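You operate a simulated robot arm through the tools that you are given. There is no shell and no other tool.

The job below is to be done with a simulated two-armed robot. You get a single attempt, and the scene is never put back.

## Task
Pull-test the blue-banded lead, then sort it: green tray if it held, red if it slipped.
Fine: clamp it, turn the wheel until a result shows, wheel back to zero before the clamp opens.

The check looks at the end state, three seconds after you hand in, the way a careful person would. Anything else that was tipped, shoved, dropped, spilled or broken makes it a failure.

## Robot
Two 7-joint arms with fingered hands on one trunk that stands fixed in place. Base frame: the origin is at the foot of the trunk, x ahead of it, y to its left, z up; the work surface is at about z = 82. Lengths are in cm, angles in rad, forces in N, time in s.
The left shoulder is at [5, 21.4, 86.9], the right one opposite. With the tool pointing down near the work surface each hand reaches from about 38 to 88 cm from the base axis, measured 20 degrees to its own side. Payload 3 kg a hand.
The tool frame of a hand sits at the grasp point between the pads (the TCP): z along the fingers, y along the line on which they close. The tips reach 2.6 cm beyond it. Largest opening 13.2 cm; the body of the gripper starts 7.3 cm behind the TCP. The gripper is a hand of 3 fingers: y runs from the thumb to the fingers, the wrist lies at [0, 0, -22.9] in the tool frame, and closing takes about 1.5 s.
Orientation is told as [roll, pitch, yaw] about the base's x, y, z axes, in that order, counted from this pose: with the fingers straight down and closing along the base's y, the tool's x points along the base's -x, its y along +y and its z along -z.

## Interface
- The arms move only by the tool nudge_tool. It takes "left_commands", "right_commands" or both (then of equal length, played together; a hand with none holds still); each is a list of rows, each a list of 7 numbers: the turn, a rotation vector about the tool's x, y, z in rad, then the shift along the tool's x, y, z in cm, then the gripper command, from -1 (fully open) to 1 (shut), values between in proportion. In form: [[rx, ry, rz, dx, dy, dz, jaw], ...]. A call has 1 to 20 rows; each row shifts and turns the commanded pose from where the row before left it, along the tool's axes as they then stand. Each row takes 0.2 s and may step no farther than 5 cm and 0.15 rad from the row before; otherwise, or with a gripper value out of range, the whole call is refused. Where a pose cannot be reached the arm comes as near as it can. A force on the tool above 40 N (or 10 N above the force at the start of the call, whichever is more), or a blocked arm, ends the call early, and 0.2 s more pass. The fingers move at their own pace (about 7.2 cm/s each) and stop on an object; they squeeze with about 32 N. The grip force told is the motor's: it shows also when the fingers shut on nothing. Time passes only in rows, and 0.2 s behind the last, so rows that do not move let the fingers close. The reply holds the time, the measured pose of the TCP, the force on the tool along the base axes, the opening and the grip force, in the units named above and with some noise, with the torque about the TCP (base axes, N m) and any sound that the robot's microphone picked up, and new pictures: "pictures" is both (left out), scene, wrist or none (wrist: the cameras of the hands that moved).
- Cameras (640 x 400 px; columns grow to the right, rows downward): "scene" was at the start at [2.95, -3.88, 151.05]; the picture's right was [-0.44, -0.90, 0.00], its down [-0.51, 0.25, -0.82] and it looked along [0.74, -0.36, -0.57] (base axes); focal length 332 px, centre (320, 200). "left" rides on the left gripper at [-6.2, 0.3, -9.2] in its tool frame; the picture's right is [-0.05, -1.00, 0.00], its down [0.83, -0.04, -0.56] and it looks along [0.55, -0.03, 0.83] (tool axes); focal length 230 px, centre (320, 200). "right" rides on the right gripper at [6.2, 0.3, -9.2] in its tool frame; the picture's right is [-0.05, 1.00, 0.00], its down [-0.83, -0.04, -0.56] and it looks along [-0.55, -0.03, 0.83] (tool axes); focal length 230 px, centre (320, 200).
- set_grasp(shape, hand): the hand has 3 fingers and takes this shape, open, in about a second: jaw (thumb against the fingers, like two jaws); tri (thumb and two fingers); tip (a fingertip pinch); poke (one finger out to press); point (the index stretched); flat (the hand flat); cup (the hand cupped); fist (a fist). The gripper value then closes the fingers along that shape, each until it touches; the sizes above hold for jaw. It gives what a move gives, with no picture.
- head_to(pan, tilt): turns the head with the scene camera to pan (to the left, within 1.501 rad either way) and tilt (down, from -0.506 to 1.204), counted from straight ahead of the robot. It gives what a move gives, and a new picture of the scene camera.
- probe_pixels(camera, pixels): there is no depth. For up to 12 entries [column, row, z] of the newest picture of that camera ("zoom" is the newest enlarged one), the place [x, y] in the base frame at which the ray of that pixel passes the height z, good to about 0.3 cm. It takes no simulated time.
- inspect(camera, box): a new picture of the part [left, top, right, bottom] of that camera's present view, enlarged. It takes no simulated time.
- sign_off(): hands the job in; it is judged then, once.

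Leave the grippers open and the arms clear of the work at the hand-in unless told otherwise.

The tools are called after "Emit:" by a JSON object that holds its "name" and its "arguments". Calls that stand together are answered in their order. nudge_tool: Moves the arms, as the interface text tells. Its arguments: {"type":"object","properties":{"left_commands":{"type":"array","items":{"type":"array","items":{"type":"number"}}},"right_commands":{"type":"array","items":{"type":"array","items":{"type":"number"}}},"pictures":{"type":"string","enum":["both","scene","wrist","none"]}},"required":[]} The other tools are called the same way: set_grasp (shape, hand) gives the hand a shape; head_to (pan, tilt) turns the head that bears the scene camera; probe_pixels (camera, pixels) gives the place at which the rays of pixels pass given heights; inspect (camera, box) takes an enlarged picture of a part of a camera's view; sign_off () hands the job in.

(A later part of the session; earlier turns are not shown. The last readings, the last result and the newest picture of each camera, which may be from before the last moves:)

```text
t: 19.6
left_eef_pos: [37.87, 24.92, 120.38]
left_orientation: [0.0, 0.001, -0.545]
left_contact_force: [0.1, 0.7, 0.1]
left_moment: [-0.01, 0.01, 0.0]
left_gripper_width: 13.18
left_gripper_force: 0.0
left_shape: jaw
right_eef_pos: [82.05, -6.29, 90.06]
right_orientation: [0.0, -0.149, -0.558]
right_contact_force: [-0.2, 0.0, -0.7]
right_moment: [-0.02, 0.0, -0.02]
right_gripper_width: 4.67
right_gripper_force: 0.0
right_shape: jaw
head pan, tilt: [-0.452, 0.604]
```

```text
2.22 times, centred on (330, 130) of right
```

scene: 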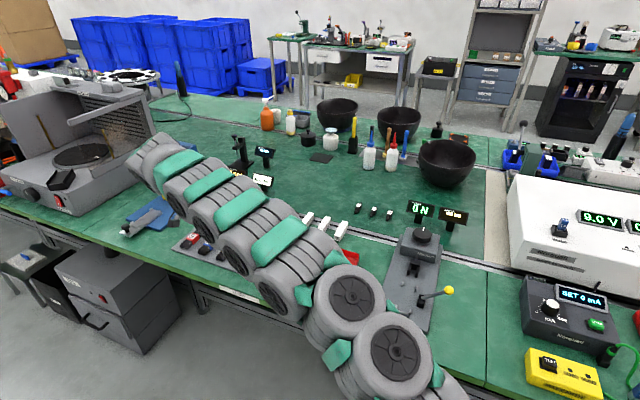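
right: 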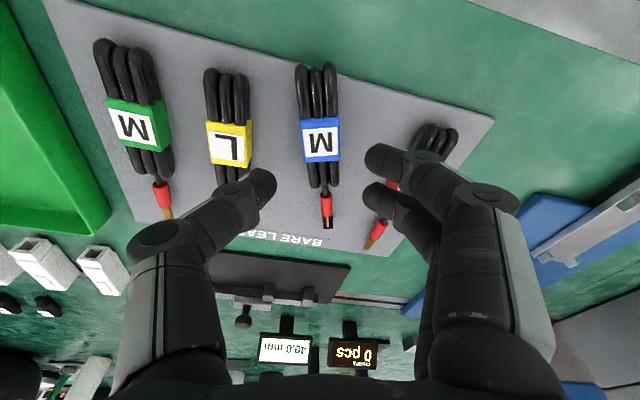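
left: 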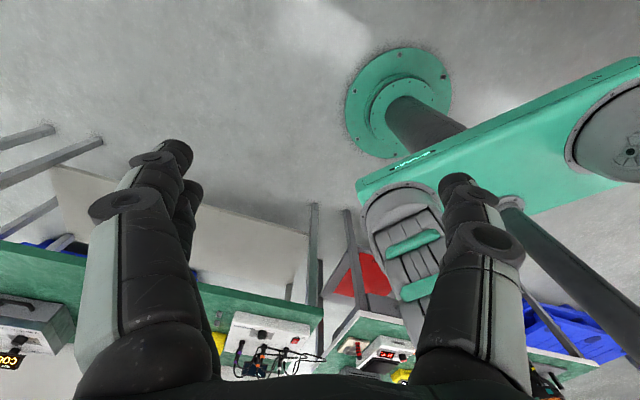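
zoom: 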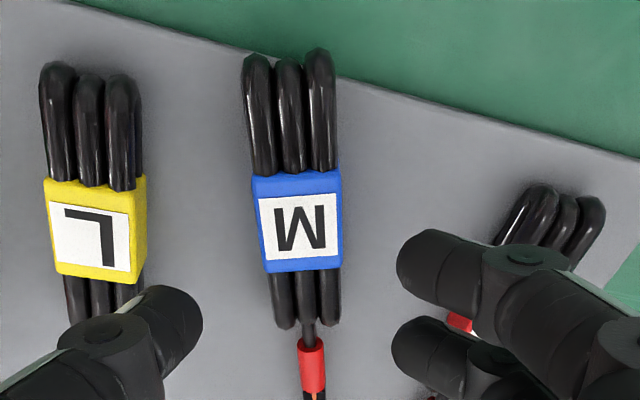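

Alignment is good: the band centre is at 297 and the finger gap centre at 299 in the zoom. I'll descend 4 cm to z≈86.0.

Emit:
{"name": "nudge_tool", "arguments": {"right_commands": [[0, 0, 0, 0.2, 0, 1.32, 0.3], [0, 0, 0, 0.2, 0, 1.32, 0.3], [0, 0, 0, 0.2, 0, 1.32, 0.3], [0, 0, 0, 0, 0, 0, 0.3]], "pictures": "wrist"}}

Emit:
{"name": "inspect", "arguments": {"camera": "right", "box": [220, 60, 440, 220]}}

```text
t: 20.6
left_eef_pos: [37.77, 24.98, 120.39]
left_orientation: [0.002, 0.0, -0.545]
left_contact_force: [0.2, 0.9, -0.8]
left_moment: [0.06, -0.02, 0.0]
left_gripper_width: 13.18
left_gripper_force: 0.1
left_shape: jaw
right_eef_pos: [81.97, -6.58, 85.94]
right_orientation: [-0.001, -0.149, -0.557]
right_contact_force: [-0.1, 0.8, 0.3]
right_moment: [0.04, 0.01, 0.01]
right_gripper_width: 4.66
right_gripper_force: 0.1
right_shape: jaw
head pan, tilt: [-0.452, 0.604]
```

right: 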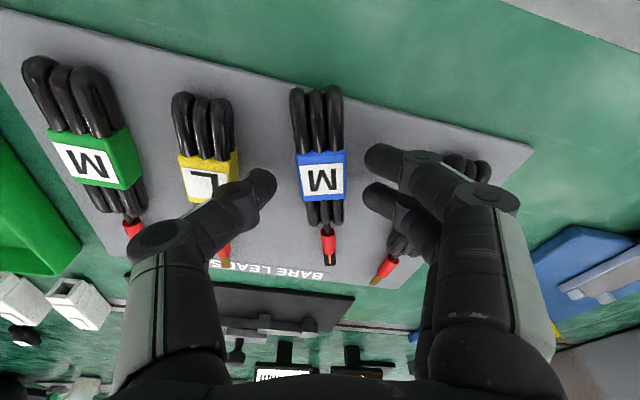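

```text
2.50 times, centred on (330, 140) of right
```

zoom: 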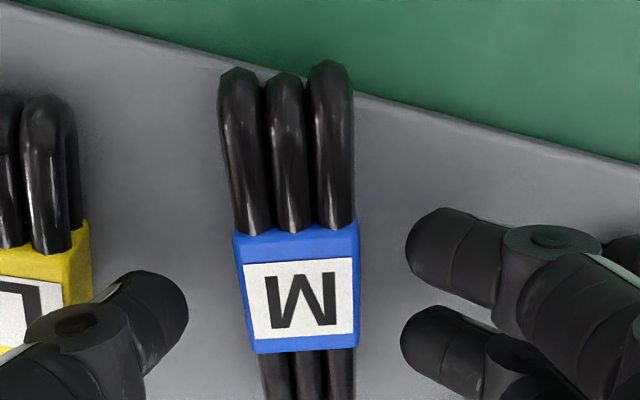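

No contact at z=85.94. I'll feel downward another 0.5 cm.

Emit:
{"name": "nudge_tool", "arguments": {"right_commands": [[0, 0, 0, 0.037, 0, 0.247, 0.3], [0, 0, 0, 0.037, 0, 0.247, 0.3]], "pictures": "none"}}

```text
t: 21.2
left_eef_pos: [37.87, 25.0, 120.14]
left_orientation: [0.001, 0.0, -0.546]
left_contact_force: [0.1, 0.3, 0.5]
left_moment: [0.02, 0.02, 0.01]
left_gripper_width: 13.18
left_gripper_force: 0.1
left_shape: jaw
right_eef_pos: [81.93, -6.35, 85.64]
right_orientation: [0.0, -0.151, -0.557]
right_contact_force: [0.5, 0.5, 1.0]
right_moment: [0.02, -0.02, 0.03]
right_gripper_width: 4.67
right_gripper_force: 0.1
right_shape: jaw
head pan, tilt: [-0.452, 0.604]
```

Still no contact. Another 0.4 cm.

Emit:
{"name": "nudge_tool", "arguments": {"right_commands": [[0, 0, 0, 0.03, 0, 0.198, 0.3], [0, 0, 0, 0.03, 0, 0.198, 0.3], [0, 0, 0, 0, 0, 0, 0.3]], "pictures": "none"}}

```text
t: 22.0
left_eef_pos: [37.75, 25.0, 120.35]
left_orientation: [-0.001, 0.0, -0.546]
left_contact_force: [0.1, -0.2, -0.5]
left_moment: [0.03, -0.03, 0.0]
left_gripper_width: 13.18
left_gripper_force: 0.0
left_shape: jaw
right_eef_pos: [81.95, -6.3, 85.36]
right_orientation: [0.001, -0.153, -0.556]
right_contact_force: [-0.8, 2.1, 26.6]
right_moment: [0.33, 0.11, 0.05]
right_gripper_width: 4.79
right_gripper_force: 0.1
right_shape: jaw
head pan, tilt: [-0.452, 0.604]
```

There is contact at z≈85.4, so the tray surface is at about 82.8. I'll raise 0.35 to just clear it and close in gentle steps while watching the force.

Emit:
{"name": "nudge_tool", "arguments": {"right_commands": [[0, 0, 0, -0.05, 0, -0.35, 0.3], [0, 0, 0, 0, 0, 0, 0.45], [0, 0, 0, 0, 0, 0, 0.55], [0, 0, 0, 0, 0, 0, 0.6]], "pictures": "wrist"}}

Emit:
{"name": "inspect", "arguments": {"camera": "right", "box": [220, 60, 440, 220]}}

```text
t: 23.0
left_eef_pos: [37.86, 24.97, 120.19]
left_orientation: [-0.002, 0.001, -0.545]
left_contact_force: [-0.5, 1.1, -0.5]
left_moment: [0.0, 0.01, 0.01]
left_gripper_width: 13.21
left_gripper_force: 0.1
left_shape: jaw
right_eef_pos: [81.99, -6.32, 85.51]
right_orientation: [0.002, -0.149, -0.557]
right_contact_force: [-0.4, 2.3, 6.0]
right_moment: [0.19, -0.01, -0.01]
right_gripper_width: 2.76
right_gripper_force: 0.2
right_shape: jaw
head pan, tilt: [-0.452, 0.604]
```

right: 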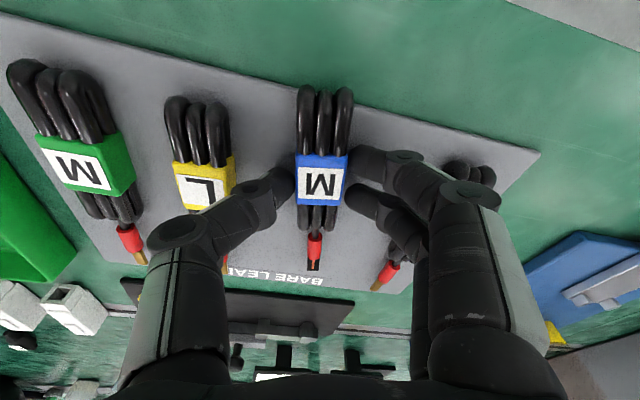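

```text
2.50 times, centred on (330, 140) of right
```

zoom: 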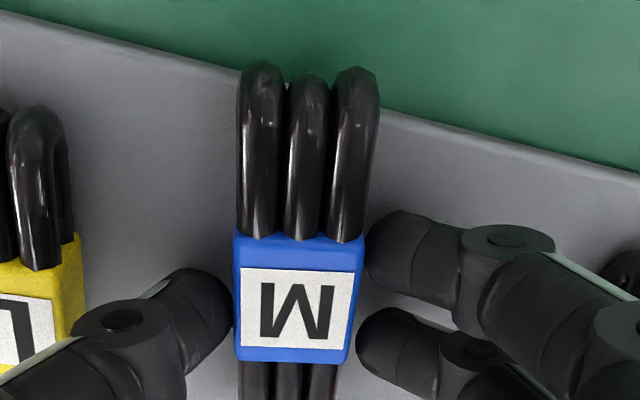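

The fingers are touching both sides and the force is small. I'll close fully.

Emit:
{"name": "nudge_tool", "arguments": {"right_commands": [[0, 0, 0, 0, 0, 0, 0.7], [0, 0, 0, 0, 0, 0, 0.8], [0, 0, 0, 0, 0, 0, 1], [0, 0, 0, 0, 0, 0, 1], [0, 0, 0, 0, 0, 0, 1]], "pictures": "wrist"}}

Emit:
{"name": "inspect", "arguments": {"camera": "right", "box": [220, 60, 440, 220]}}

```text
t: 24.2
left_eef_pos: [37.76, 24.95, 120.18]
left_orientation: [0.0, -0.001, -0.545]
left_contact_force: [0.3, -0.2, -0.4]
left_moment: [-0.04, 0.0, 0.0]
left_gripper_width: 13.21
left_gripper_force: 0.1
left_shape: jaw
right_eef_pos: [81.99, -6.36, 85.54]
right_orientation: [0.001, -0.15, -0.557]
right_contact_force: [-0.7, -0.6, -0.2]
right_moment: [0.0, 0.0, 0.01]
right_gripper_width: 2.1
right_gripper_force: 32.1
right_shape: jaw
head pan, tilt: [-0.452, 0.604]
```

right: 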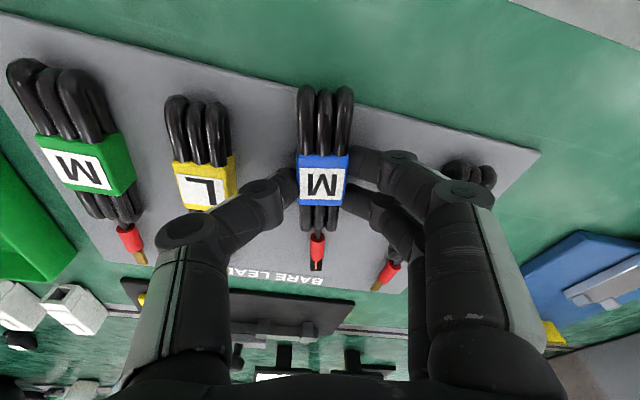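

```text
2.50 times, centred on (330, 140) of right
```

zoom: 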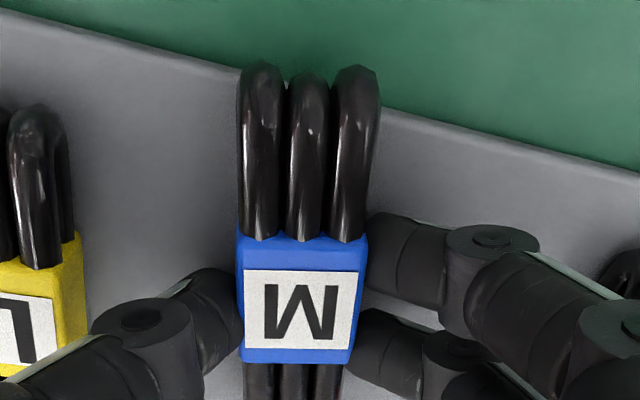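

This is a firm grip at 2.1 cm with no vertical load, so it isn't wedging this time. I'll lift slowly 2 cm and check that the lead comes along.

Emit:
{"name": "nudge_tool", "arguments": {"right_commands": [[0, 0, 0, -0.045, 0, -0.3, 1], [0, 0, 0, -0.045, 0, -0.3, 1], [0, 0, 0, -0.075, 0, -0.5, 1], [0, 0, 0, -0.135, 0, -0.9, 1], [0, 0, 0, 0, 0, 0, 1]], "pictures": "wrist"}}

Emit:
{"name": "inspect", "arguments": {"camera": "right", "box": [220, 60, 440, 220]}}

```text
t: 25.4
left_eef_pos: [37.95, 24.94, 120.31]
left_orientation: [-0.001, -0.001, -0.547]
left_contact_force: [0.0, 0.2, -0.7]
left_moment: [-0.03, -0.02, -0.03]
left_gripper_width: 13.2
left_gripper_force: 0.0
left_shape: jaw
right_eef_pos: [81.85, -6.47, 87.59]
right_orientation: [0.001, -0.15, -0.557]
right_contact_force: [0.5, 0.4, -0.7]
right_moment: [0.0, -0.02, 0.01]
right_gripper_width: 2.13
right_gripper_force: 31.5
right_shape: jaw
head pan, tilt: [-0.452, 0.604]
```

right: 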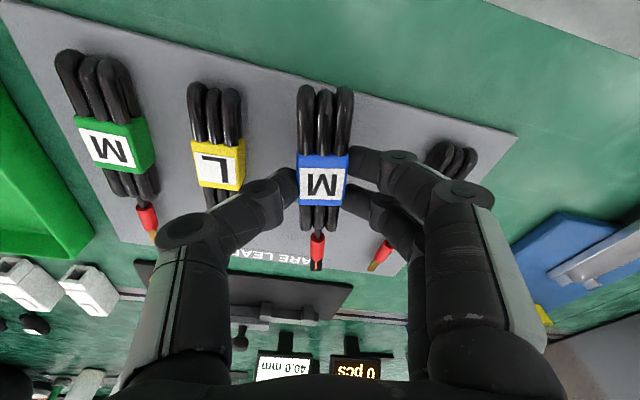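

```text
2.50 times, centred on (330, 140) of right
```

zoom: 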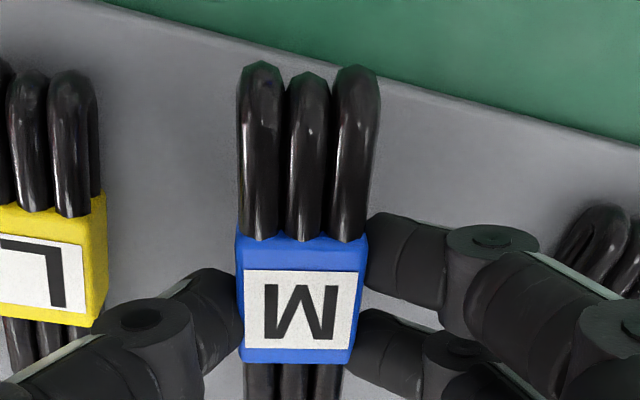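

The lead came up firmly and didn't shift. I'll probe where it sits relative to the hand.

Emit:
{"name": "probe_pixels", "arguments": {"camera": "right", "pixels": [[324, 86, 85.8], [324, 86, 86.3], [320, 182, 86.6], [318, 227, 85.8], [317, 243, 85.8], [316.5, 268, 85.8], [316.5, 268, 85.3]]}}

```text
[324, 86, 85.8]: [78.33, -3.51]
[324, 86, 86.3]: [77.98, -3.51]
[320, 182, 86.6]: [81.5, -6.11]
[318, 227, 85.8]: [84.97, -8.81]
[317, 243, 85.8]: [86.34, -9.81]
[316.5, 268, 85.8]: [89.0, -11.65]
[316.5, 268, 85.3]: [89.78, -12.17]
```

The lead sits level in the hand with its tail 4.6 cm behind the TCP, pointing 0.09 rad off the hand. In this grasp the thumb knuckle would hit the tester's lever stem. I'd rather set the lead down on clear bench and re-grip it with the hand leaning forward, so first I'll probe candidate free spots.

Emit:
{"name": "probe_pixels", "arguments": {"camera": "scene", "pixels": [[470, 300, 82], [470, 330, 82], [450, 330, 82], [484, 300, 82], [440, 275, 82], [365, 275, 82], [358, 255, 82], [330, 306, 82], [397, 255, 82], [520, 290, 82], [460, 270, 82], [440, 350, 82]]}}

Emit:
{"name": "inspect", "arguments": {"camera": "scene", "box": [400, 220, 560, 380]}}

```text
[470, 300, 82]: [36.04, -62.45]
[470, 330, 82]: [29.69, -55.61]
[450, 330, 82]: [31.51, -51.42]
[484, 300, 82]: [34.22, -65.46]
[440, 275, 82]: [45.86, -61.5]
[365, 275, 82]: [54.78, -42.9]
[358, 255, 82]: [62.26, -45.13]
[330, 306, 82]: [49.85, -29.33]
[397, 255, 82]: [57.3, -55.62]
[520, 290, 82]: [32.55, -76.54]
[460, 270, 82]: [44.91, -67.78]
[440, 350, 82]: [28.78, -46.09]
```

```text
2.50 times, centred on (480, 300) of scene
```

zoom: 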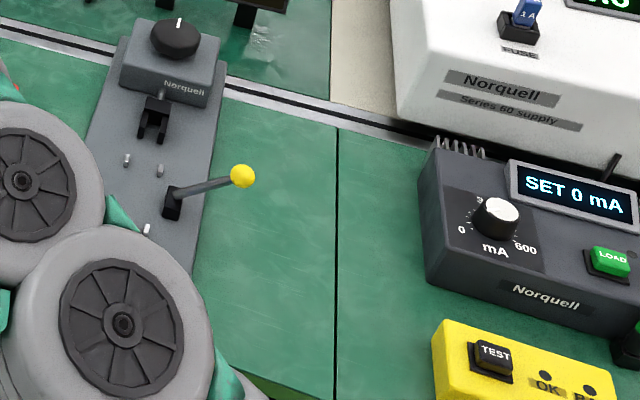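

The tester's lever block sits right beside where the thumb must go, but the geometry leaves room if I lower until the bundle is between the post tops and let it settle the last ~1 cm. No re-grip needed. I'll lift to z≈100, turn so the lead matches the tester heading (-0.84), and carry it over the tester.

Emit:
{"name": "nudge_tool", "arguments": {"right_commands": [[0, 0, 0, -0.46, 0, -3.07, 1], [0, 0, 0, -0.46, 0, -3.07, 1], [0, 0, 0, -0.46, 0, -3.07, 1], [0, 0, 0, -0.46, 0, -3.07, 1], [0.014, 0, 0.0925, 0, 0, 0, 1], [0.014, 0, 0.0925, 0, 0, 0, 1]], "pictures": "none"}}

Emit:
{"name": "nudge_tool", "arguments": {"right_commands": [[0, 0, 0, 0.13, -4.03, -0.02, 1], [0, 0, 0, 0.13, -4.03, -0.02, 1], [0, 0, 0, 0.13, -4.03, -0.02, 1], [0, 0, 0, 0.13, -4.03, -0.02, 1], [0, 0, 0, 0.13, -4.03, -0.02, 1], [0, 0, 0, 0.13, -4.03, -0.02, 1], [0, 0, 0, 0.13, -4.03, -0.02, 1], [0, 0, 0, 0.13, -4.03, -0.02, 1], [0, 0, 0, 0.13, -4.03, -0.02, 1], [0, 0, 0, 0.13, -4.03, -0.02, 1], [0, 0, 0, 0.13, -4.03, -0.02, 1], [0, 0, 0, 0.13, -4.03, -0.02, 1], [0, 0, 0, 0.13, -4.03, -0.02, 1], [0, 0, 0, 0.13, -4.03, -0.02, 1], [0, 0, 0, 0, 0, 0, 1]], "pictures": "both"}}

Emit:
{"name": "inspect", "arguments": {"camera": "right", "box": [200, 60, 460, 300]}}

```text
t: 26.8
left_eef_pos: [37.93, 25.09, 120.35]
left_orientation: [0.0, 0.0, -0.545]
left_contact_force: [-1.0, 0.7, 0.3]
left_moment: [0.01, -0.01, 0.01]
left_gripper_width: 13.16
left_gripper_force: 0.0
left_shape: jaw
right_eef_pos: [81.87, -6.42, 99.97]
right_orientation: [0.0, -0.146, -0.746]
right_contact_force: [0.6, 0.0, -0.8]
right_moment: [-0.02, 0.04, -0.02]
right_gripper_width: 2.1
right_gripper_force: 32.3
right_shape: jaw
head pan, tilt: [-0.452, 0.604]
```

```text
t: 30.0
left_eef_pos: [37.9, 25.03, 120.16]
left_orientation: [0.001, 0.0, -0.547]
left_contact_force: [-0.5, -0.2, 0.0]
left_moment: [-0.01, -0.01, 0.03]
left_gripper_width: 13.2
left_gripper_force: 0.1
left_shape: jaw
right_eef_pos: [42.4, -46.78, 99.89]
right_orientation: [-0.001, -0.15, -0.742]
right_contact_force: [-0.6, -0.6, -1.0]
right_moment: [0.0, 0.04, 0.01]
right_gripper_width: 2.04
right_gripper_force: 32.0
right_shape: jaw
head pan, tilt: [-0.452, 0.604]
```

scene: 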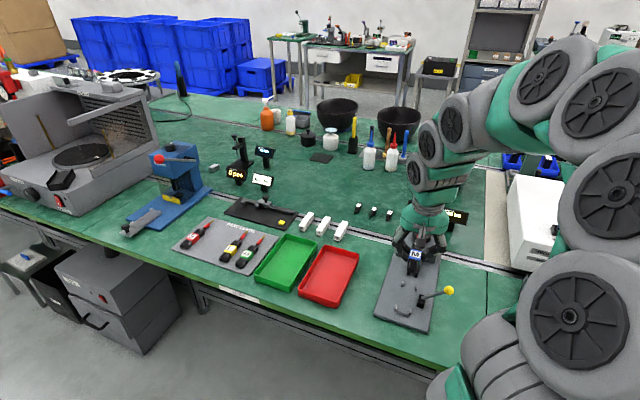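
right: 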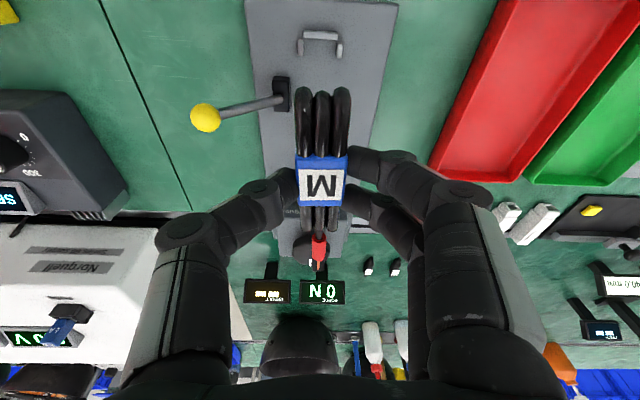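

```text
1.67 times, centred on (330, 180) of right
```

zoom: 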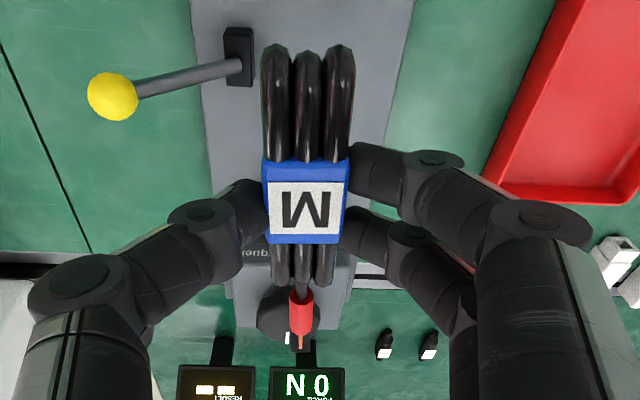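

The lead is held level above the tester. I'll probe the visible tester features from here and the lead's ends at hand height to check alignment.

Emit:
{"name": "probe_pixels", "arguments": {"camera": "right", "pixels": [[322, 34, 84.5], [300.5, 47, 84.5], [340, 45, 84.5], [290, 85, 83.4], [205, 117, 92], [324, 86, 98.1], [316.5, 268, 98], [320, 182, 98.9], [251, 1, 83.4], [398, 5, 83.4]]}}

Emit:
{"name": "inspect", "arguments": {"camera": "right", "box": [230, 0, 410, 110]}}

Emit:
{"name": "inspect", "arguments": {"camera": "scene", "box": [370, 210, 470, 335]}}

```text
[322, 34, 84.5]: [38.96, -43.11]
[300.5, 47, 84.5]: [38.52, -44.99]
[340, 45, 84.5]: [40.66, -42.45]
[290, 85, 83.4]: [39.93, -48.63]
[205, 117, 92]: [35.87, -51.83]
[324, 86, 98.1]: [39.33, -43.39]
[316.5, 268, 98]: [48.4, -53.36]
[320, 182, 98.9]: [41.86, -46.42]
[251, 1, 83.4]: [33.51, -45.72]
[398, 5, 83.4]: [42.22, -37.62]
```

```text
3.56 times, centred on (320, 55) of right
```

zoom: 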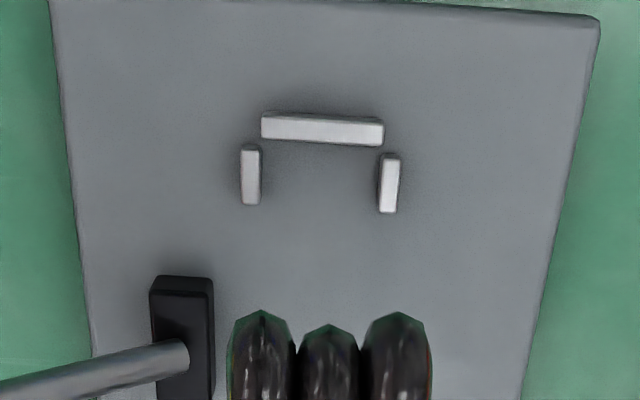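

```text
3.20 times, centred on (420, 272) of scene
```

zoom: 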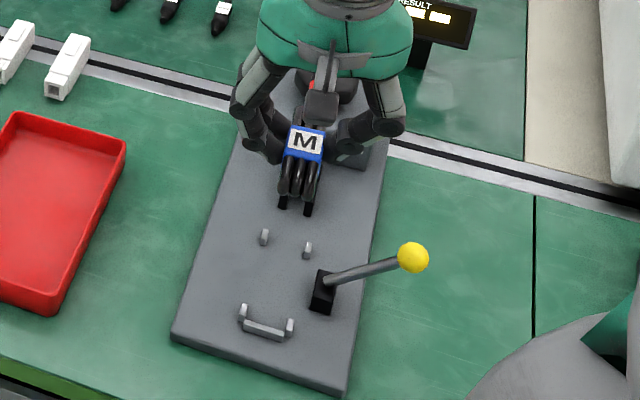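

The lead's line matches the tester's to about 0.1 cm, with the tail about 0.7 cm ahead of the stop. I'll shift 0.1 cm toward the lever side and lower to z≈89, with the bundle still above the posts.

Emit:
{"name": "nudge_tool", "arguments": {"right_commands": [[0, 0, 0, 0.405, -0.025, 2.695, 1], [0, 0, 0, 0.405, -0.025, 2.695, 1], [0, 0, 0, 0.405, -0.025, 2.695, 1], [0, 0, 0, 0.405, -0.025, 2.695, 1], [0, 0, 0, 0, 0, 0, 1]], "pictures": "both"}}

Emit:
{"name": "inspect", "arguments": {"camera": "right", "box": [200, 60, 440, 280]}}

Emit:
{"name": "inspect", "arguments": {"camera": "scene", "box": [370, 230, 460, 330]}}

```text
t: 31.2
left_eef_pos: [37.91, 25.07, 120.2]
left_orientation: [-0.001, 0.0, -0.545]
left_contact_force: [0.6, 0.5, 0.4]
left_moment: [0.0, 0.02, 0.01]
left_gripper_width: 13.17
left_gripper_force: 0.0
left_shape: jaw
right_eef_pos: [42.24, -46.82, 88.95]
right_orientation: [0.0, -0.15, -0.744]
right_contact_force: [0.7, -0.1, -0.9]
right_moment: [0.02, 0.0, -0.01]
right_gripper_width: 2.06
right_gripper_force: 32.3
right_shape: jaw
head pan, tilt: [-0.452, 0.604]
```

scene: 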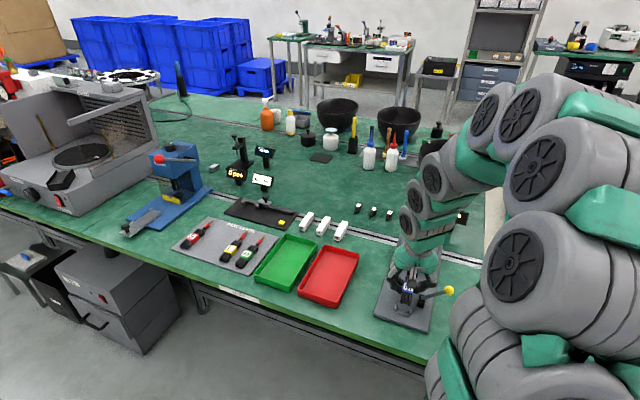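
right: 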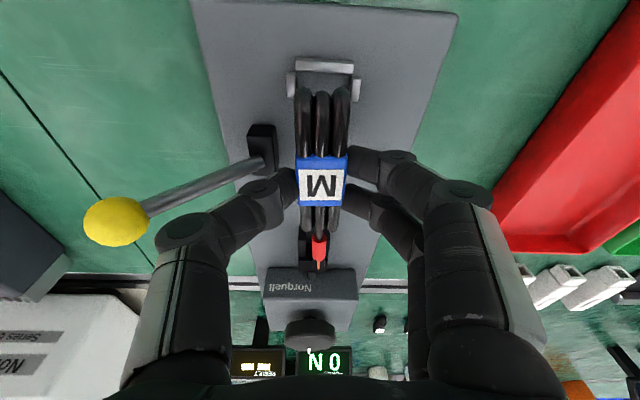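

```text
1.82 times, centred on (320, 170) of right
```

zoom: 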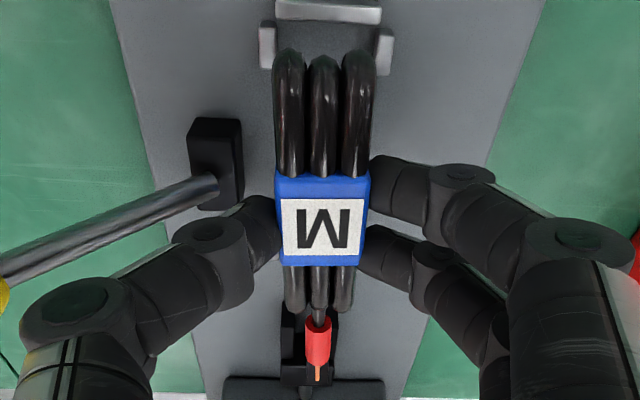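

```text
4.00 times, centred on (415, 280) of scene
```

zoom: 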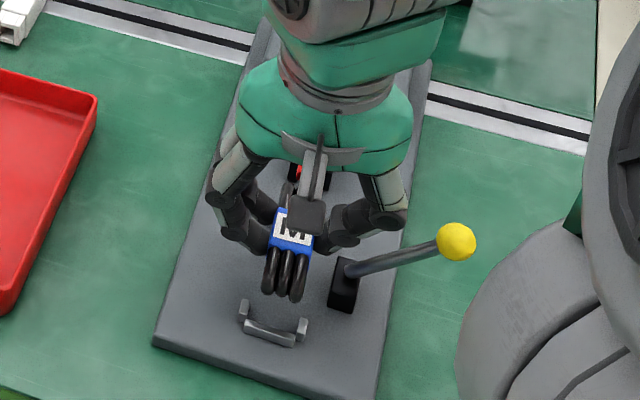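

This view is very clear: the thumb sits just ahead of the lever stem. The tip looks about 0.2 cm toward +n of the fork centre, so I'll turn -0.025 rad and lower 1 cm more.

Emit:
{"name": "nudge_tool", "arguments": {"right_commands": [[0.0037, 0, 0.0247, 0, 0, 0, 1], [0, 0, 0, 0.075, 0, 0.495, 1], [0, 0, 0, 0.075, 0, 0.495, 1], [0, 0, 0, 0, 0, 0, 1]], "pictures": "wrist"}}

Emit:
{"name": "inspect", "arguments": {"camera": "right", "box": [240, 70, 400, 180]}}

Emit:
{"name": "inspect", "arguments": {"camera": "right", "box": [260, 180, 380, 290]}}

```text
t: 32.2
left_eef_pos: [37.87, 24.99, 120.34]
left_orientation: [0.0, 0.001, -0.547]
left_contact_force: [0.3, -0.4, 0.3]
left_moment: [-0.01, 0.01, -0.02]
left_gripper_width: 13.18
left_gripper_force: 0.1
left_shape: jaw
right_eef_pos: [42.4, -46.8, 88.04]
right_orientation: [0.001, -0.149, -0.767]
right_contact_force: [-0.5, -0.6, -1.0]
right_moment: [0.02, -0.03, 0.02]
right_gripper_width: 2.08
right_gripper_force: 32.3
right_shape: jaw
head pan, tilt: [-0.452, 0.604]
```

right: 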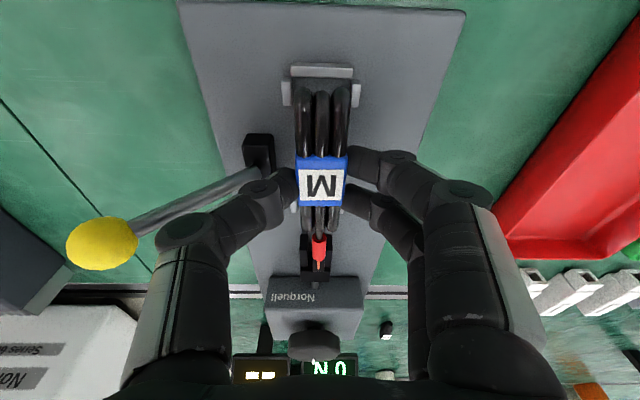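

```text
3.64 times, centred on (320, 125) of right
```

zoom: 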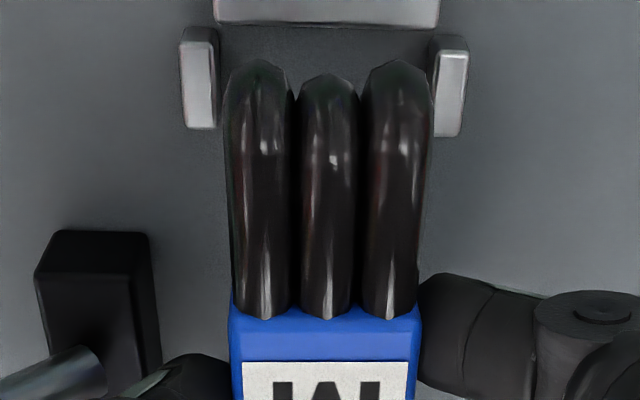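

```text
3.64 times, centred on (320, 235) of right
```

zoom: 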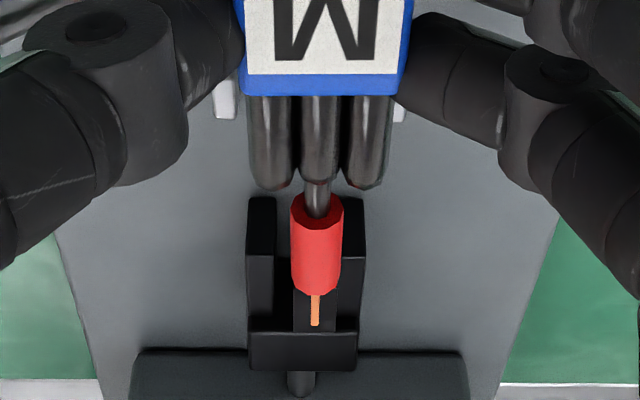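

The sleeve is lined up over the fork slot, about 0.15 cm toward +n, and the bundle is between the rear posts. I'll shift 0.13 cm toward -n while lowering 1.0 cm more in small steps.

Emit:
{"name": "nudge_tool", "arguments": {"right_commands": [[0, 0, 0, 0, -0.13, 0, 1], [0, 0, 0, 0.05, 0, 0.33, 1], [0, 0, 0, 0.05, 0, 0.33, 1], [0, 0, 0, 0.05, 0, 0.33, 1]], "pictures": "wrist"}}

Emit:
{"name": "inspect", "arguments": {"camera": "right", "box": [240, 70, 400, 180]}}

Emit:
{"name": "inspect", "arguments": {"camera": "right", "box": [220, 160, 400, 290]}}

```text
t: 33.2
left_eef_pos: [37.92, 25.07, 120.18]
left_orientation: [0.001, 0.001, -0.547]
left_contact_force: [0.1, 0.4, 0.1]
left_moment: [0.01, -0.01, 0.01]
left_gripper_width: 13.19
left_gripper_force: 0.1
left_shape: jaw
right_eef_pos: [42.15, -46.83, 86.93]
right_orientation: [-0.001, -0.149, -0.766]
right_contact_force: [0.5, 0.4, -0.8]
right_moment: [-0.03, 0.0, 0.03]
right_gripper_width: 2.06
right_gripper_force: 31.7
right_shape: jaw
head pan, tilt: [-0.452, 0.604]
```

right: 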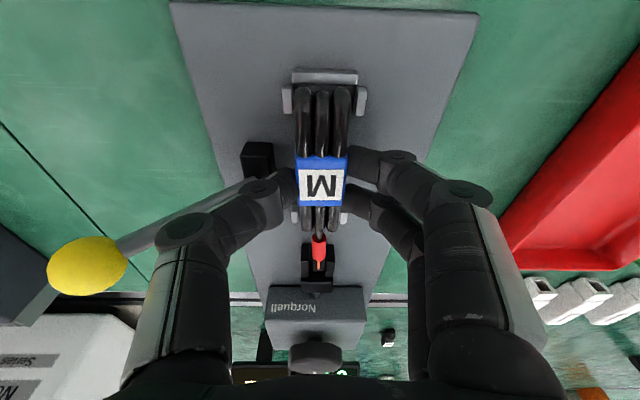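

```text
3.64 times, centred on (320, 125) of right
```

zoom: 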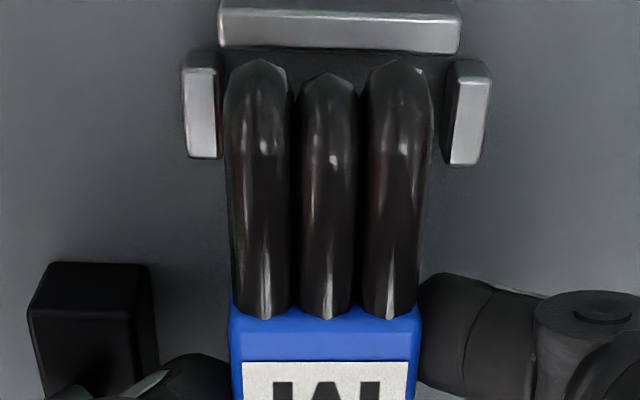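

```text
3.08 times, centred on (310, 225) of right
```

zoom: 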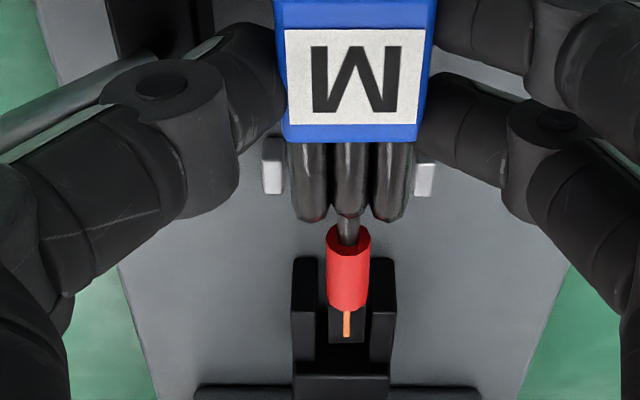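

Alignment is very good at both ends: sleeve 348 against slot 345, bundle 330 against post centre 332. No contact yet. I'll lower 0.5 cm more.

Emit:
{"name": "nudge_tool", "arguments": {"right_commands": [[0, 0, 0, 0.037, 0, 0.247, 1], [0, 0, 0, 0.037, 0, 0.247, 1]], "pictures": "wrist"}}

Emit:
{"name": "inspect", "arguments": {"camera": "right", "box": [220, 90, 400, 290]}}

```text
t: 33.8
left_eef_pos: [37.84, 24.98, 120.29]
left_orientation: [-0.001, 0.0, -0.548]
left_contact_force: [0.2, 0.1, 0.3]
left_moment: [0.01, 0.0, 0.01]
left_gripper_width: 13.2
left_gripper_force: 0.1
left_shape: jaw
right_eef_pos: [42.18, -46.74, 86.37]
right_orientation: [0.0, -0.15, -0.768]
right_contact_force: [0.3, -0.2, 2.0]
right_moment: [0.09, 0.06, -0.02]
right_gripper_width: 2.04
right_gripper_force: 32.3
right_shape: jaw
head pan, tilt: [-0.452, 0.604]
```

right: 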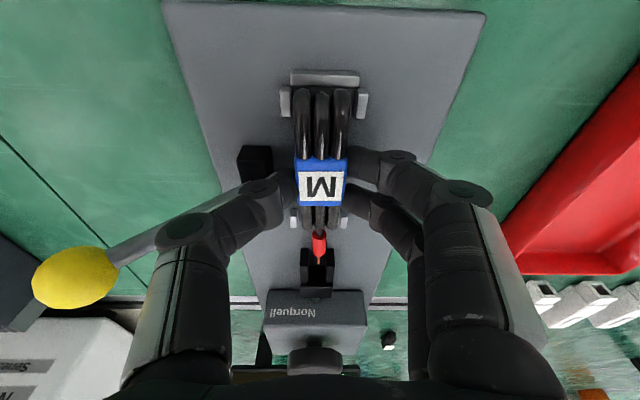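

```text
2.00 times, centred on (310, 190) of right
```

zoom: 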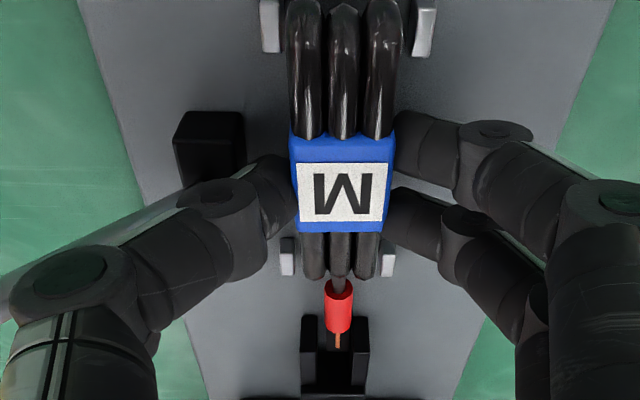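

Light contact has begun (2 N) at a bundle bottom of about 83.6, which may be the plate. I'll lower 0.15 more to confirm.

Emit:
{"name": "nudge_tool", "arguments": {"right_commands": [[0, 0, 0, 0.022, 0, 0.148, 1], [0, 0, 0, 0, 0, 0, 1]], "pictures": "wrist"}}

Emit:
{"name": "inspect", "arguments": {"camera": "right", "box": [220, 90, 400, 290]}}

Emit:
{"name": "inspect", "arguments": {"camera": "scene", "box": [380, 250, 460, 330]}}

```text
t: 34.4
left_eef_pos: [37.89, 25.01, 120.31]
left_orientation: [0.0, -0.002, -0.547]
left_contact_force: [-0.6, -0.5, 0.9]
left_moment: [0.03, 0.01, 0.02]
left_gripper_width: 13.21
left_gripper_force: 0.0
left_shape: jaw
right_eef_pos: [42.26, -46.89, 86.46]
right_orientation: [0.0, -0.148, -0.768]
right_contact_force: [2.3, -0.2, 5.9]
right_moment: [0.07, 0.07, 0.01]
right_gripper_width: 2.06
right_gripper_force: 32.2
right_shape: jaw
head pan, tilt: [-0.452, 0.604]
```

right: 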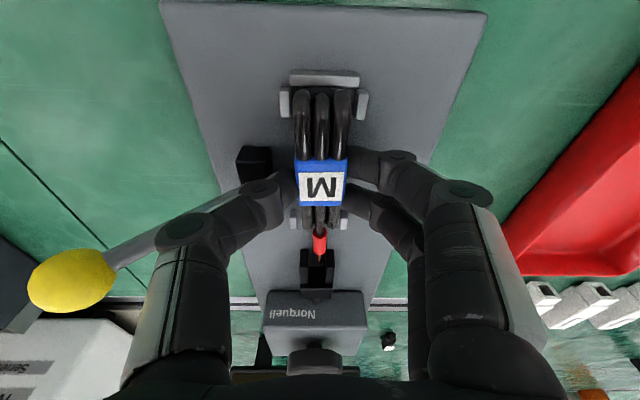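

```text
2.00 times, centred on (310, 190) of right
```

zoom: 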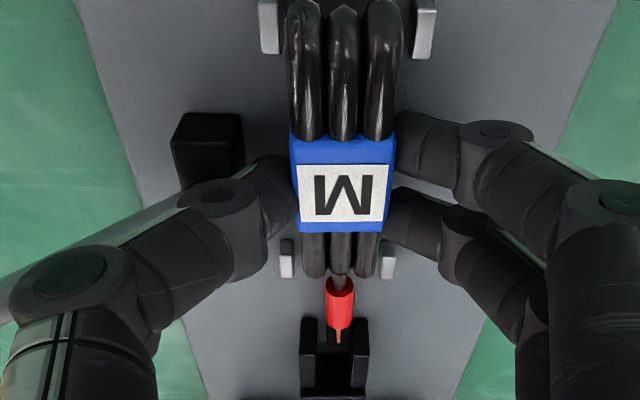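

```text
5.00 times, centred on (420, 290) of scene
```

zoom: 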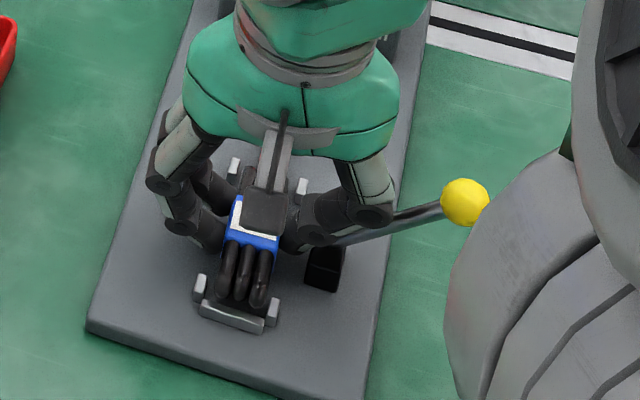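

The bundle sits between the posts, nearly on the plate, with about 6 N of contact. I'll release gently: open to about 2.7 cm while rising, then lift clear in small steps.

Emit:
{"name": "nudge_tool", "arguments": {"right_commands": [[0, 0, 0, 0, 0, -0.1, 0.7], [0, 0, 0, -0.02, 0, -0.15, 0.62], [0, 0, 0, -0.02, 0, -0.15, 0.6], [0, 0, 0, 0, 0, 0, 0.58]], "pictures": "wrist"}}

Emit:
{"name": "inspect", "arguments": {"camera": "right", "box": [220, 70, 420, 290]}}

```text
t: 35.4
left_eef_pos: [37.76, 24.99, 120.23]
left_orientation: [-0.001, 0.0, -0.545]
left_contact_force: [0.3, 1.0, -0.1]
left_moment: [-0.01, 0.02, 0.0]
left_gripper_width: 13.19
left_gripper_force: 0.1
left_shape: jaw
right_eef_pos: [42.21, -46.83, 86.83]
right_orientation: [-0.001, -0.15, -0.767]
right_contact_force: [1.9, 2.2, -1.1]
right_moment: [0.04, -0.03, -0.01]
right_gripper_width: 2.59
right_gripper_force: 0.0
right_shape: jaw
head pan, tilt: [-0.452, 0.604]
```

right: 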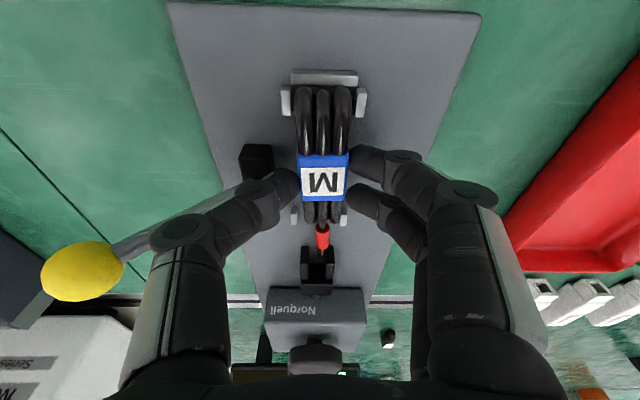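

```text
1.82 times, centred on (320, 180) of right
```

zoom: 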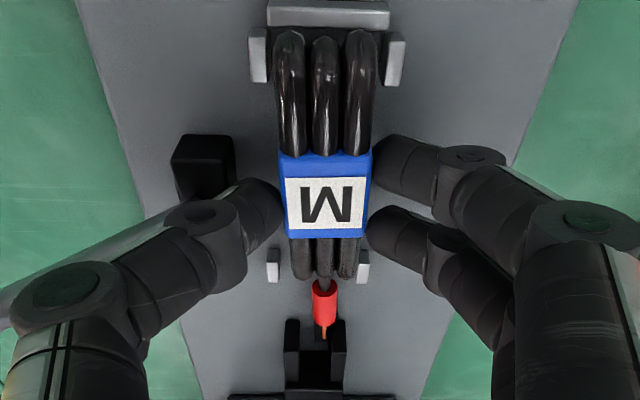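

Released, and the lead is lying in the fixture. I'll lift straight up about 8 cm, opening slightly once above the block.

Emit:
{"name": "nudge_tool", "arguments": {"right_commands": [[0, 0, 0, -0.06, 0, -0.4, 0.55], [0, 0, 0, -0.075, 0, -0.5, 0.5], [0, 0, 0, -0.15, 0, -1.0, 0.4], [0, 0, 0, -0.3, 0, -2.0, 0.3], [0, 0, 0, -0.6, 0, -4.0, 0.3], [0, 0, 0, -0.6, 0, -4.0, 0.3], [0, 0, 0, 0, 0, 0, 0.3]], "pictures": "both"}}

Emit:
{"name": "inspect", "arguments": {"camera": "right", "box": [220, 30, 420, 290]}}

Emit:
{"name": "inspect", "arguments": {"camera": "scene", "box": [380, 230, 460, 330]}}

```text
t: 37.0
left_eef_pos: [37.81, 25.04, 120.39]
left_orientation: [-0.002, -0.001, -0.547]
left_contact_force: [0.5, -0.2, -0.2]
left_moment: [0.02, 0.0, -0.02]
left_gripper_width: 13.19
left_gripper_force: 0.0
left_shape: jaw
right_eef_pos: [42.2, -46.81, 98.82]
right_orientation: [0.0, -0.15, -0.768]
right_contact_force: [-0.7, 0.1, 0.2]
right_moment: [-0.01, 0.01, 0.03]
right_gripper_width: 4.61
right_gripper_force: 0.0
right_shape: jaw
head pan, tilt: [-0.452, 0.604]
```

scene: 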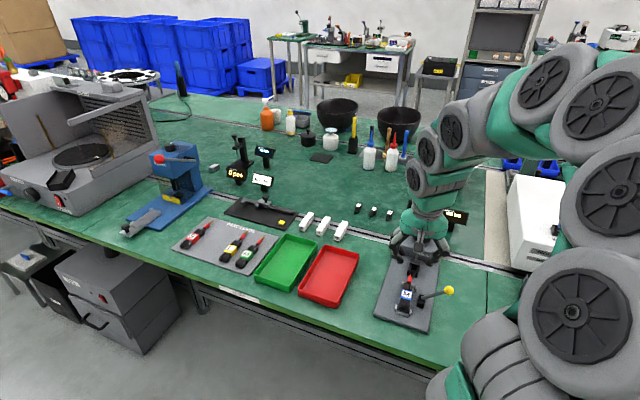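
right: 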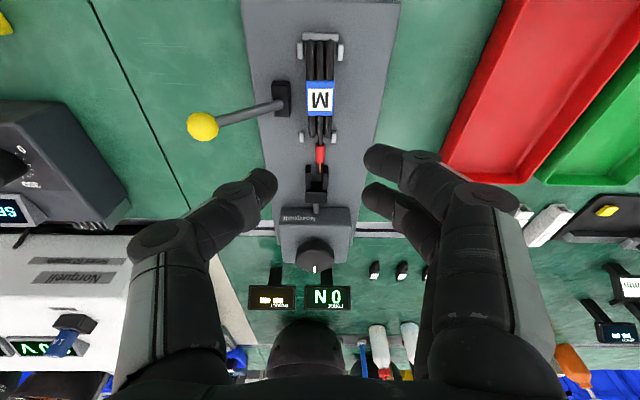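

```text
1.54 times, centred on (320, 160) of right
```

zoom: 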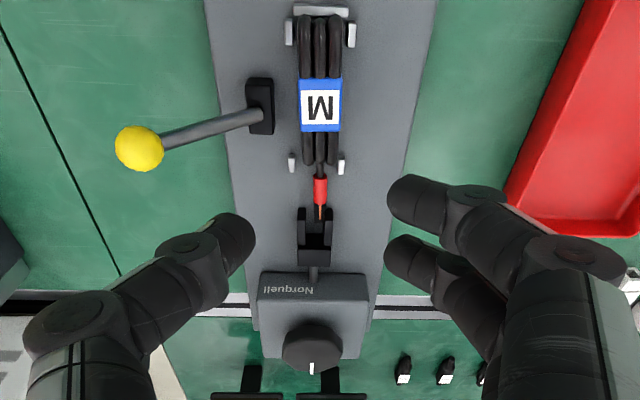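

```text
4.00 times, centred on (420, 280) of scene
```

zoom: 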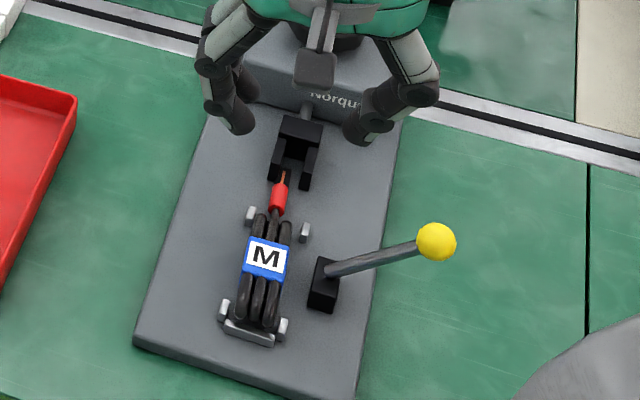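

The lead lies between the posts. I'll enlarge the fork end and the tail end.

Emit:
{"name": "inspect", "arguments": {"camera": "right", "box": [285, 120, 355, 210]}}

Emit:
{"name": "inspect", "arguments": {"camera": "right", "box": [260, 25, 370, 140]}}

Emit:
{"name": "inspect", "arguments": {"camera": "scene", "box": [396, 255, 436, 305]}}

```text
4.44 times, centred on (320, 165) of right
```

zoom: 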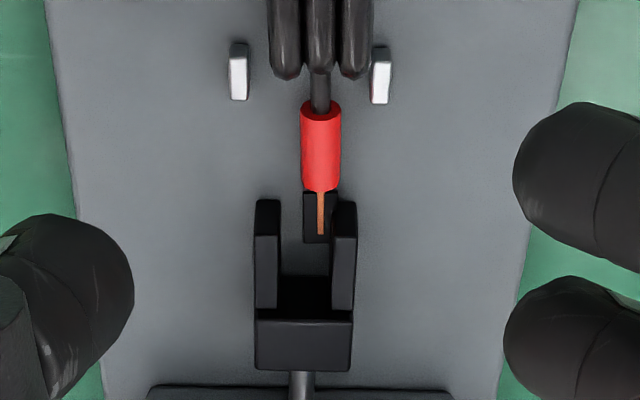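

```text
3.48 times, centred on (315, 82) of right
```

zoom: 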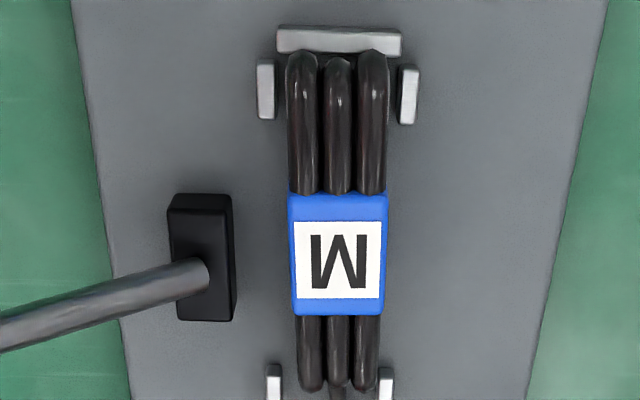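

```text
8.00 times, centred on (416, 280) of scene
```

zoom: 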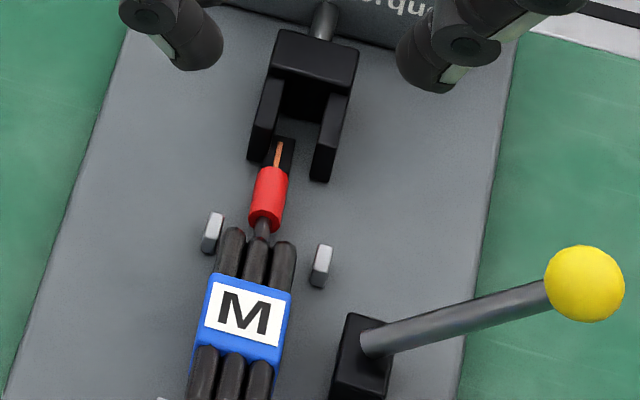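

The tip is inside the fork mouth and the tail is against the stop, so the lead is seated to within about 0.25 cm. For the lever, combining the views puts the ball at about (35.95,-52.7,90.8), with the pivot beside the bundle. I'll bring the hand over it, vertical and aligned, with a 5 cm opening, so the thumb can push the ball from the outside over toward the bundle.

Emit:
{"name": "nudge_tool", "arguments": {"right_commands": [[0, 0.15, 0, 0, 0, 0, 0.24], [0, 0, 0.07, 0, 0, 0, 0.24], [0, 0, 0, -0.07, -2.87, 0.27, 0.24], [0, 0, 0, -0.07, -2.87, 0.27, 0.24], [0, 0, 0, -0.07, -2.87, 0.27, 0.24], [0, 0, 0, 0, 0, 0, 0.24]], "pictures": "both"}}

Emit:
{"name": "probe_pixels", "arguments": {"camera": "right", "pixels": [[320, 160, 90.8]]}}

```text
t: 38.4
left_eef_pos: [37.98, 24.97, 120.37]
left_orientation: [0.0, 0.0, -0.546]
left_contact_force: [-1.0, -0.2, 0.1]
left_moment: [0.0, -0.02, 0.01]
left_gripper_width: 13.19
left_gripper_force: 0.1
left_shape: jaw
right_eef_pos: [35.82, -52.8, 98.04]
right_orientation: [-0.001, 0.0, -0.837]
right_contact_force: [-0.6, -0.7, -0.2]
right_moment: [-0.01, 0.01, -0.04]
right_gripper_width: 4.99
right_gripper_force: 0.0
right_shape: jaw
head pan, tilt: [-0.452, 0.604]
```

scene: 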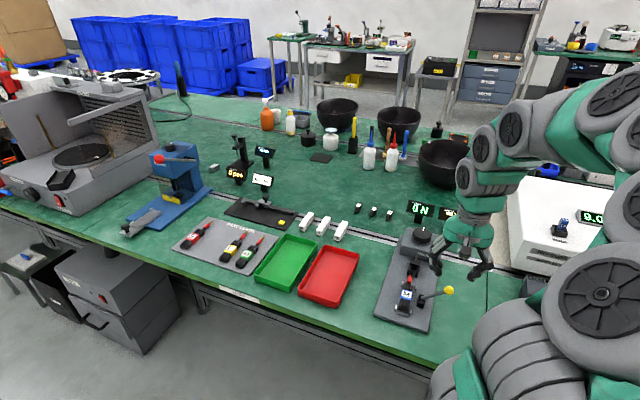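
right: 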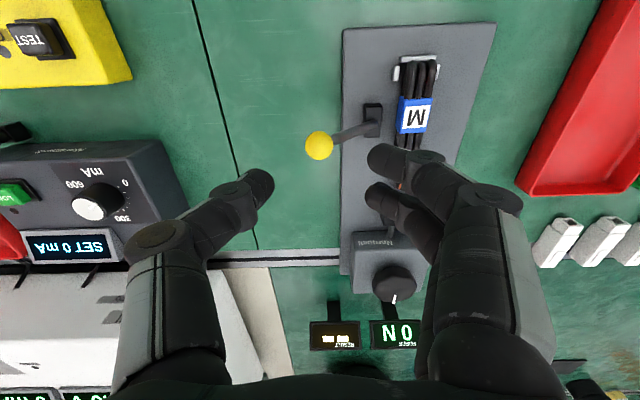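

```text
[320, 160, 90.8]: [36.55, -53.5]
```

The ball at (319,145) projects to about (36.0,-52.8), right under the hand. I'll lower 6.2 cm so the ball sits between thumb and fingers.

Emit:
{"name": "nudge_tool", "arguments": {"right_commands": [[0, 0, 0, 0, 0, 2.0, 0.24], [0, 0, 0, 0, 0, 2.0, 0.24], [0, 0, 0, 0, 0, 1.2, 0.24], [0, 0, 0, 0, 0, 1.0, 0.24], [0, 0, 0, 0, 0, 0, 0.24]], "pictures": "both"}}

Emit:
{"name": "inspect", "arguments": {"camera": "scene", "box": [380, 230, 500, 330]}}

Emit:
{"name": "inspect", "arguments": {"camera": "right", "box": [220, 80, 460, 240]}}

```text
t: 39.6
left_eef_pos: [37.78, 24.99, 120.3]
left_orientation: [0.0, 0.001, -0.546]
left_contact_force: [0.1, 0.3, 0.6]
left_moment: [-0.03, -0.03, -0.01]
left_gripper_width: 13.19
left_gripper_force: 0.0
left_shape: jaw
right_eef_pos: [36.01, -52.8, 91.75]
right_orientation: [0.001, 0.0, -0.836]
right_contact_force: [0.3, -0.1, -0.3]
right_moment: [0.02, -0.02, 0.01]
right_gripper_width: 4.99
right_gripper_force: 0.0
right_shape: jaw
head pan, tilt: [-0.452, 0.604]
```

scene: 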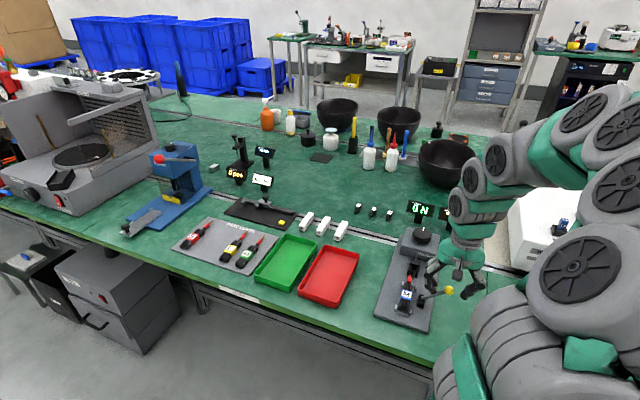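
right: 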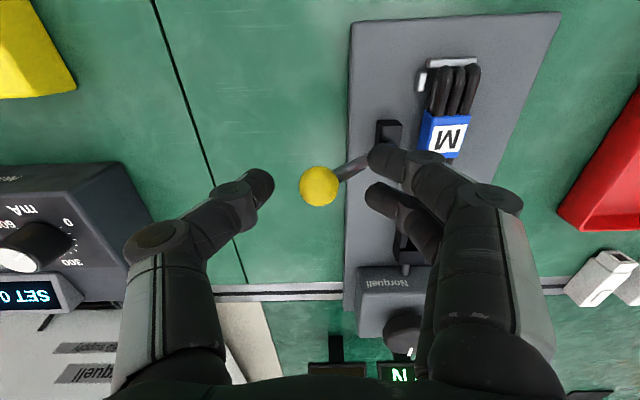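

```text
4.00 times, centred on (440, 280) of scene
```

zoom: 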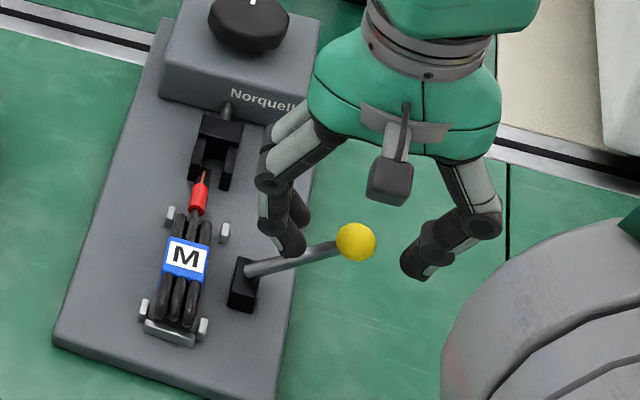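

```text
2.50 times, centred on (340, 160) of right
```

zoom: 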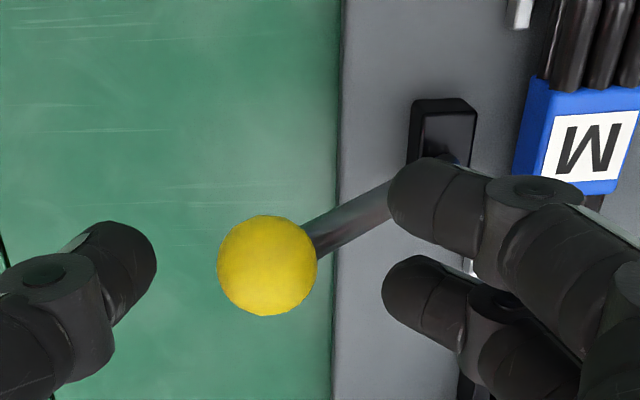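

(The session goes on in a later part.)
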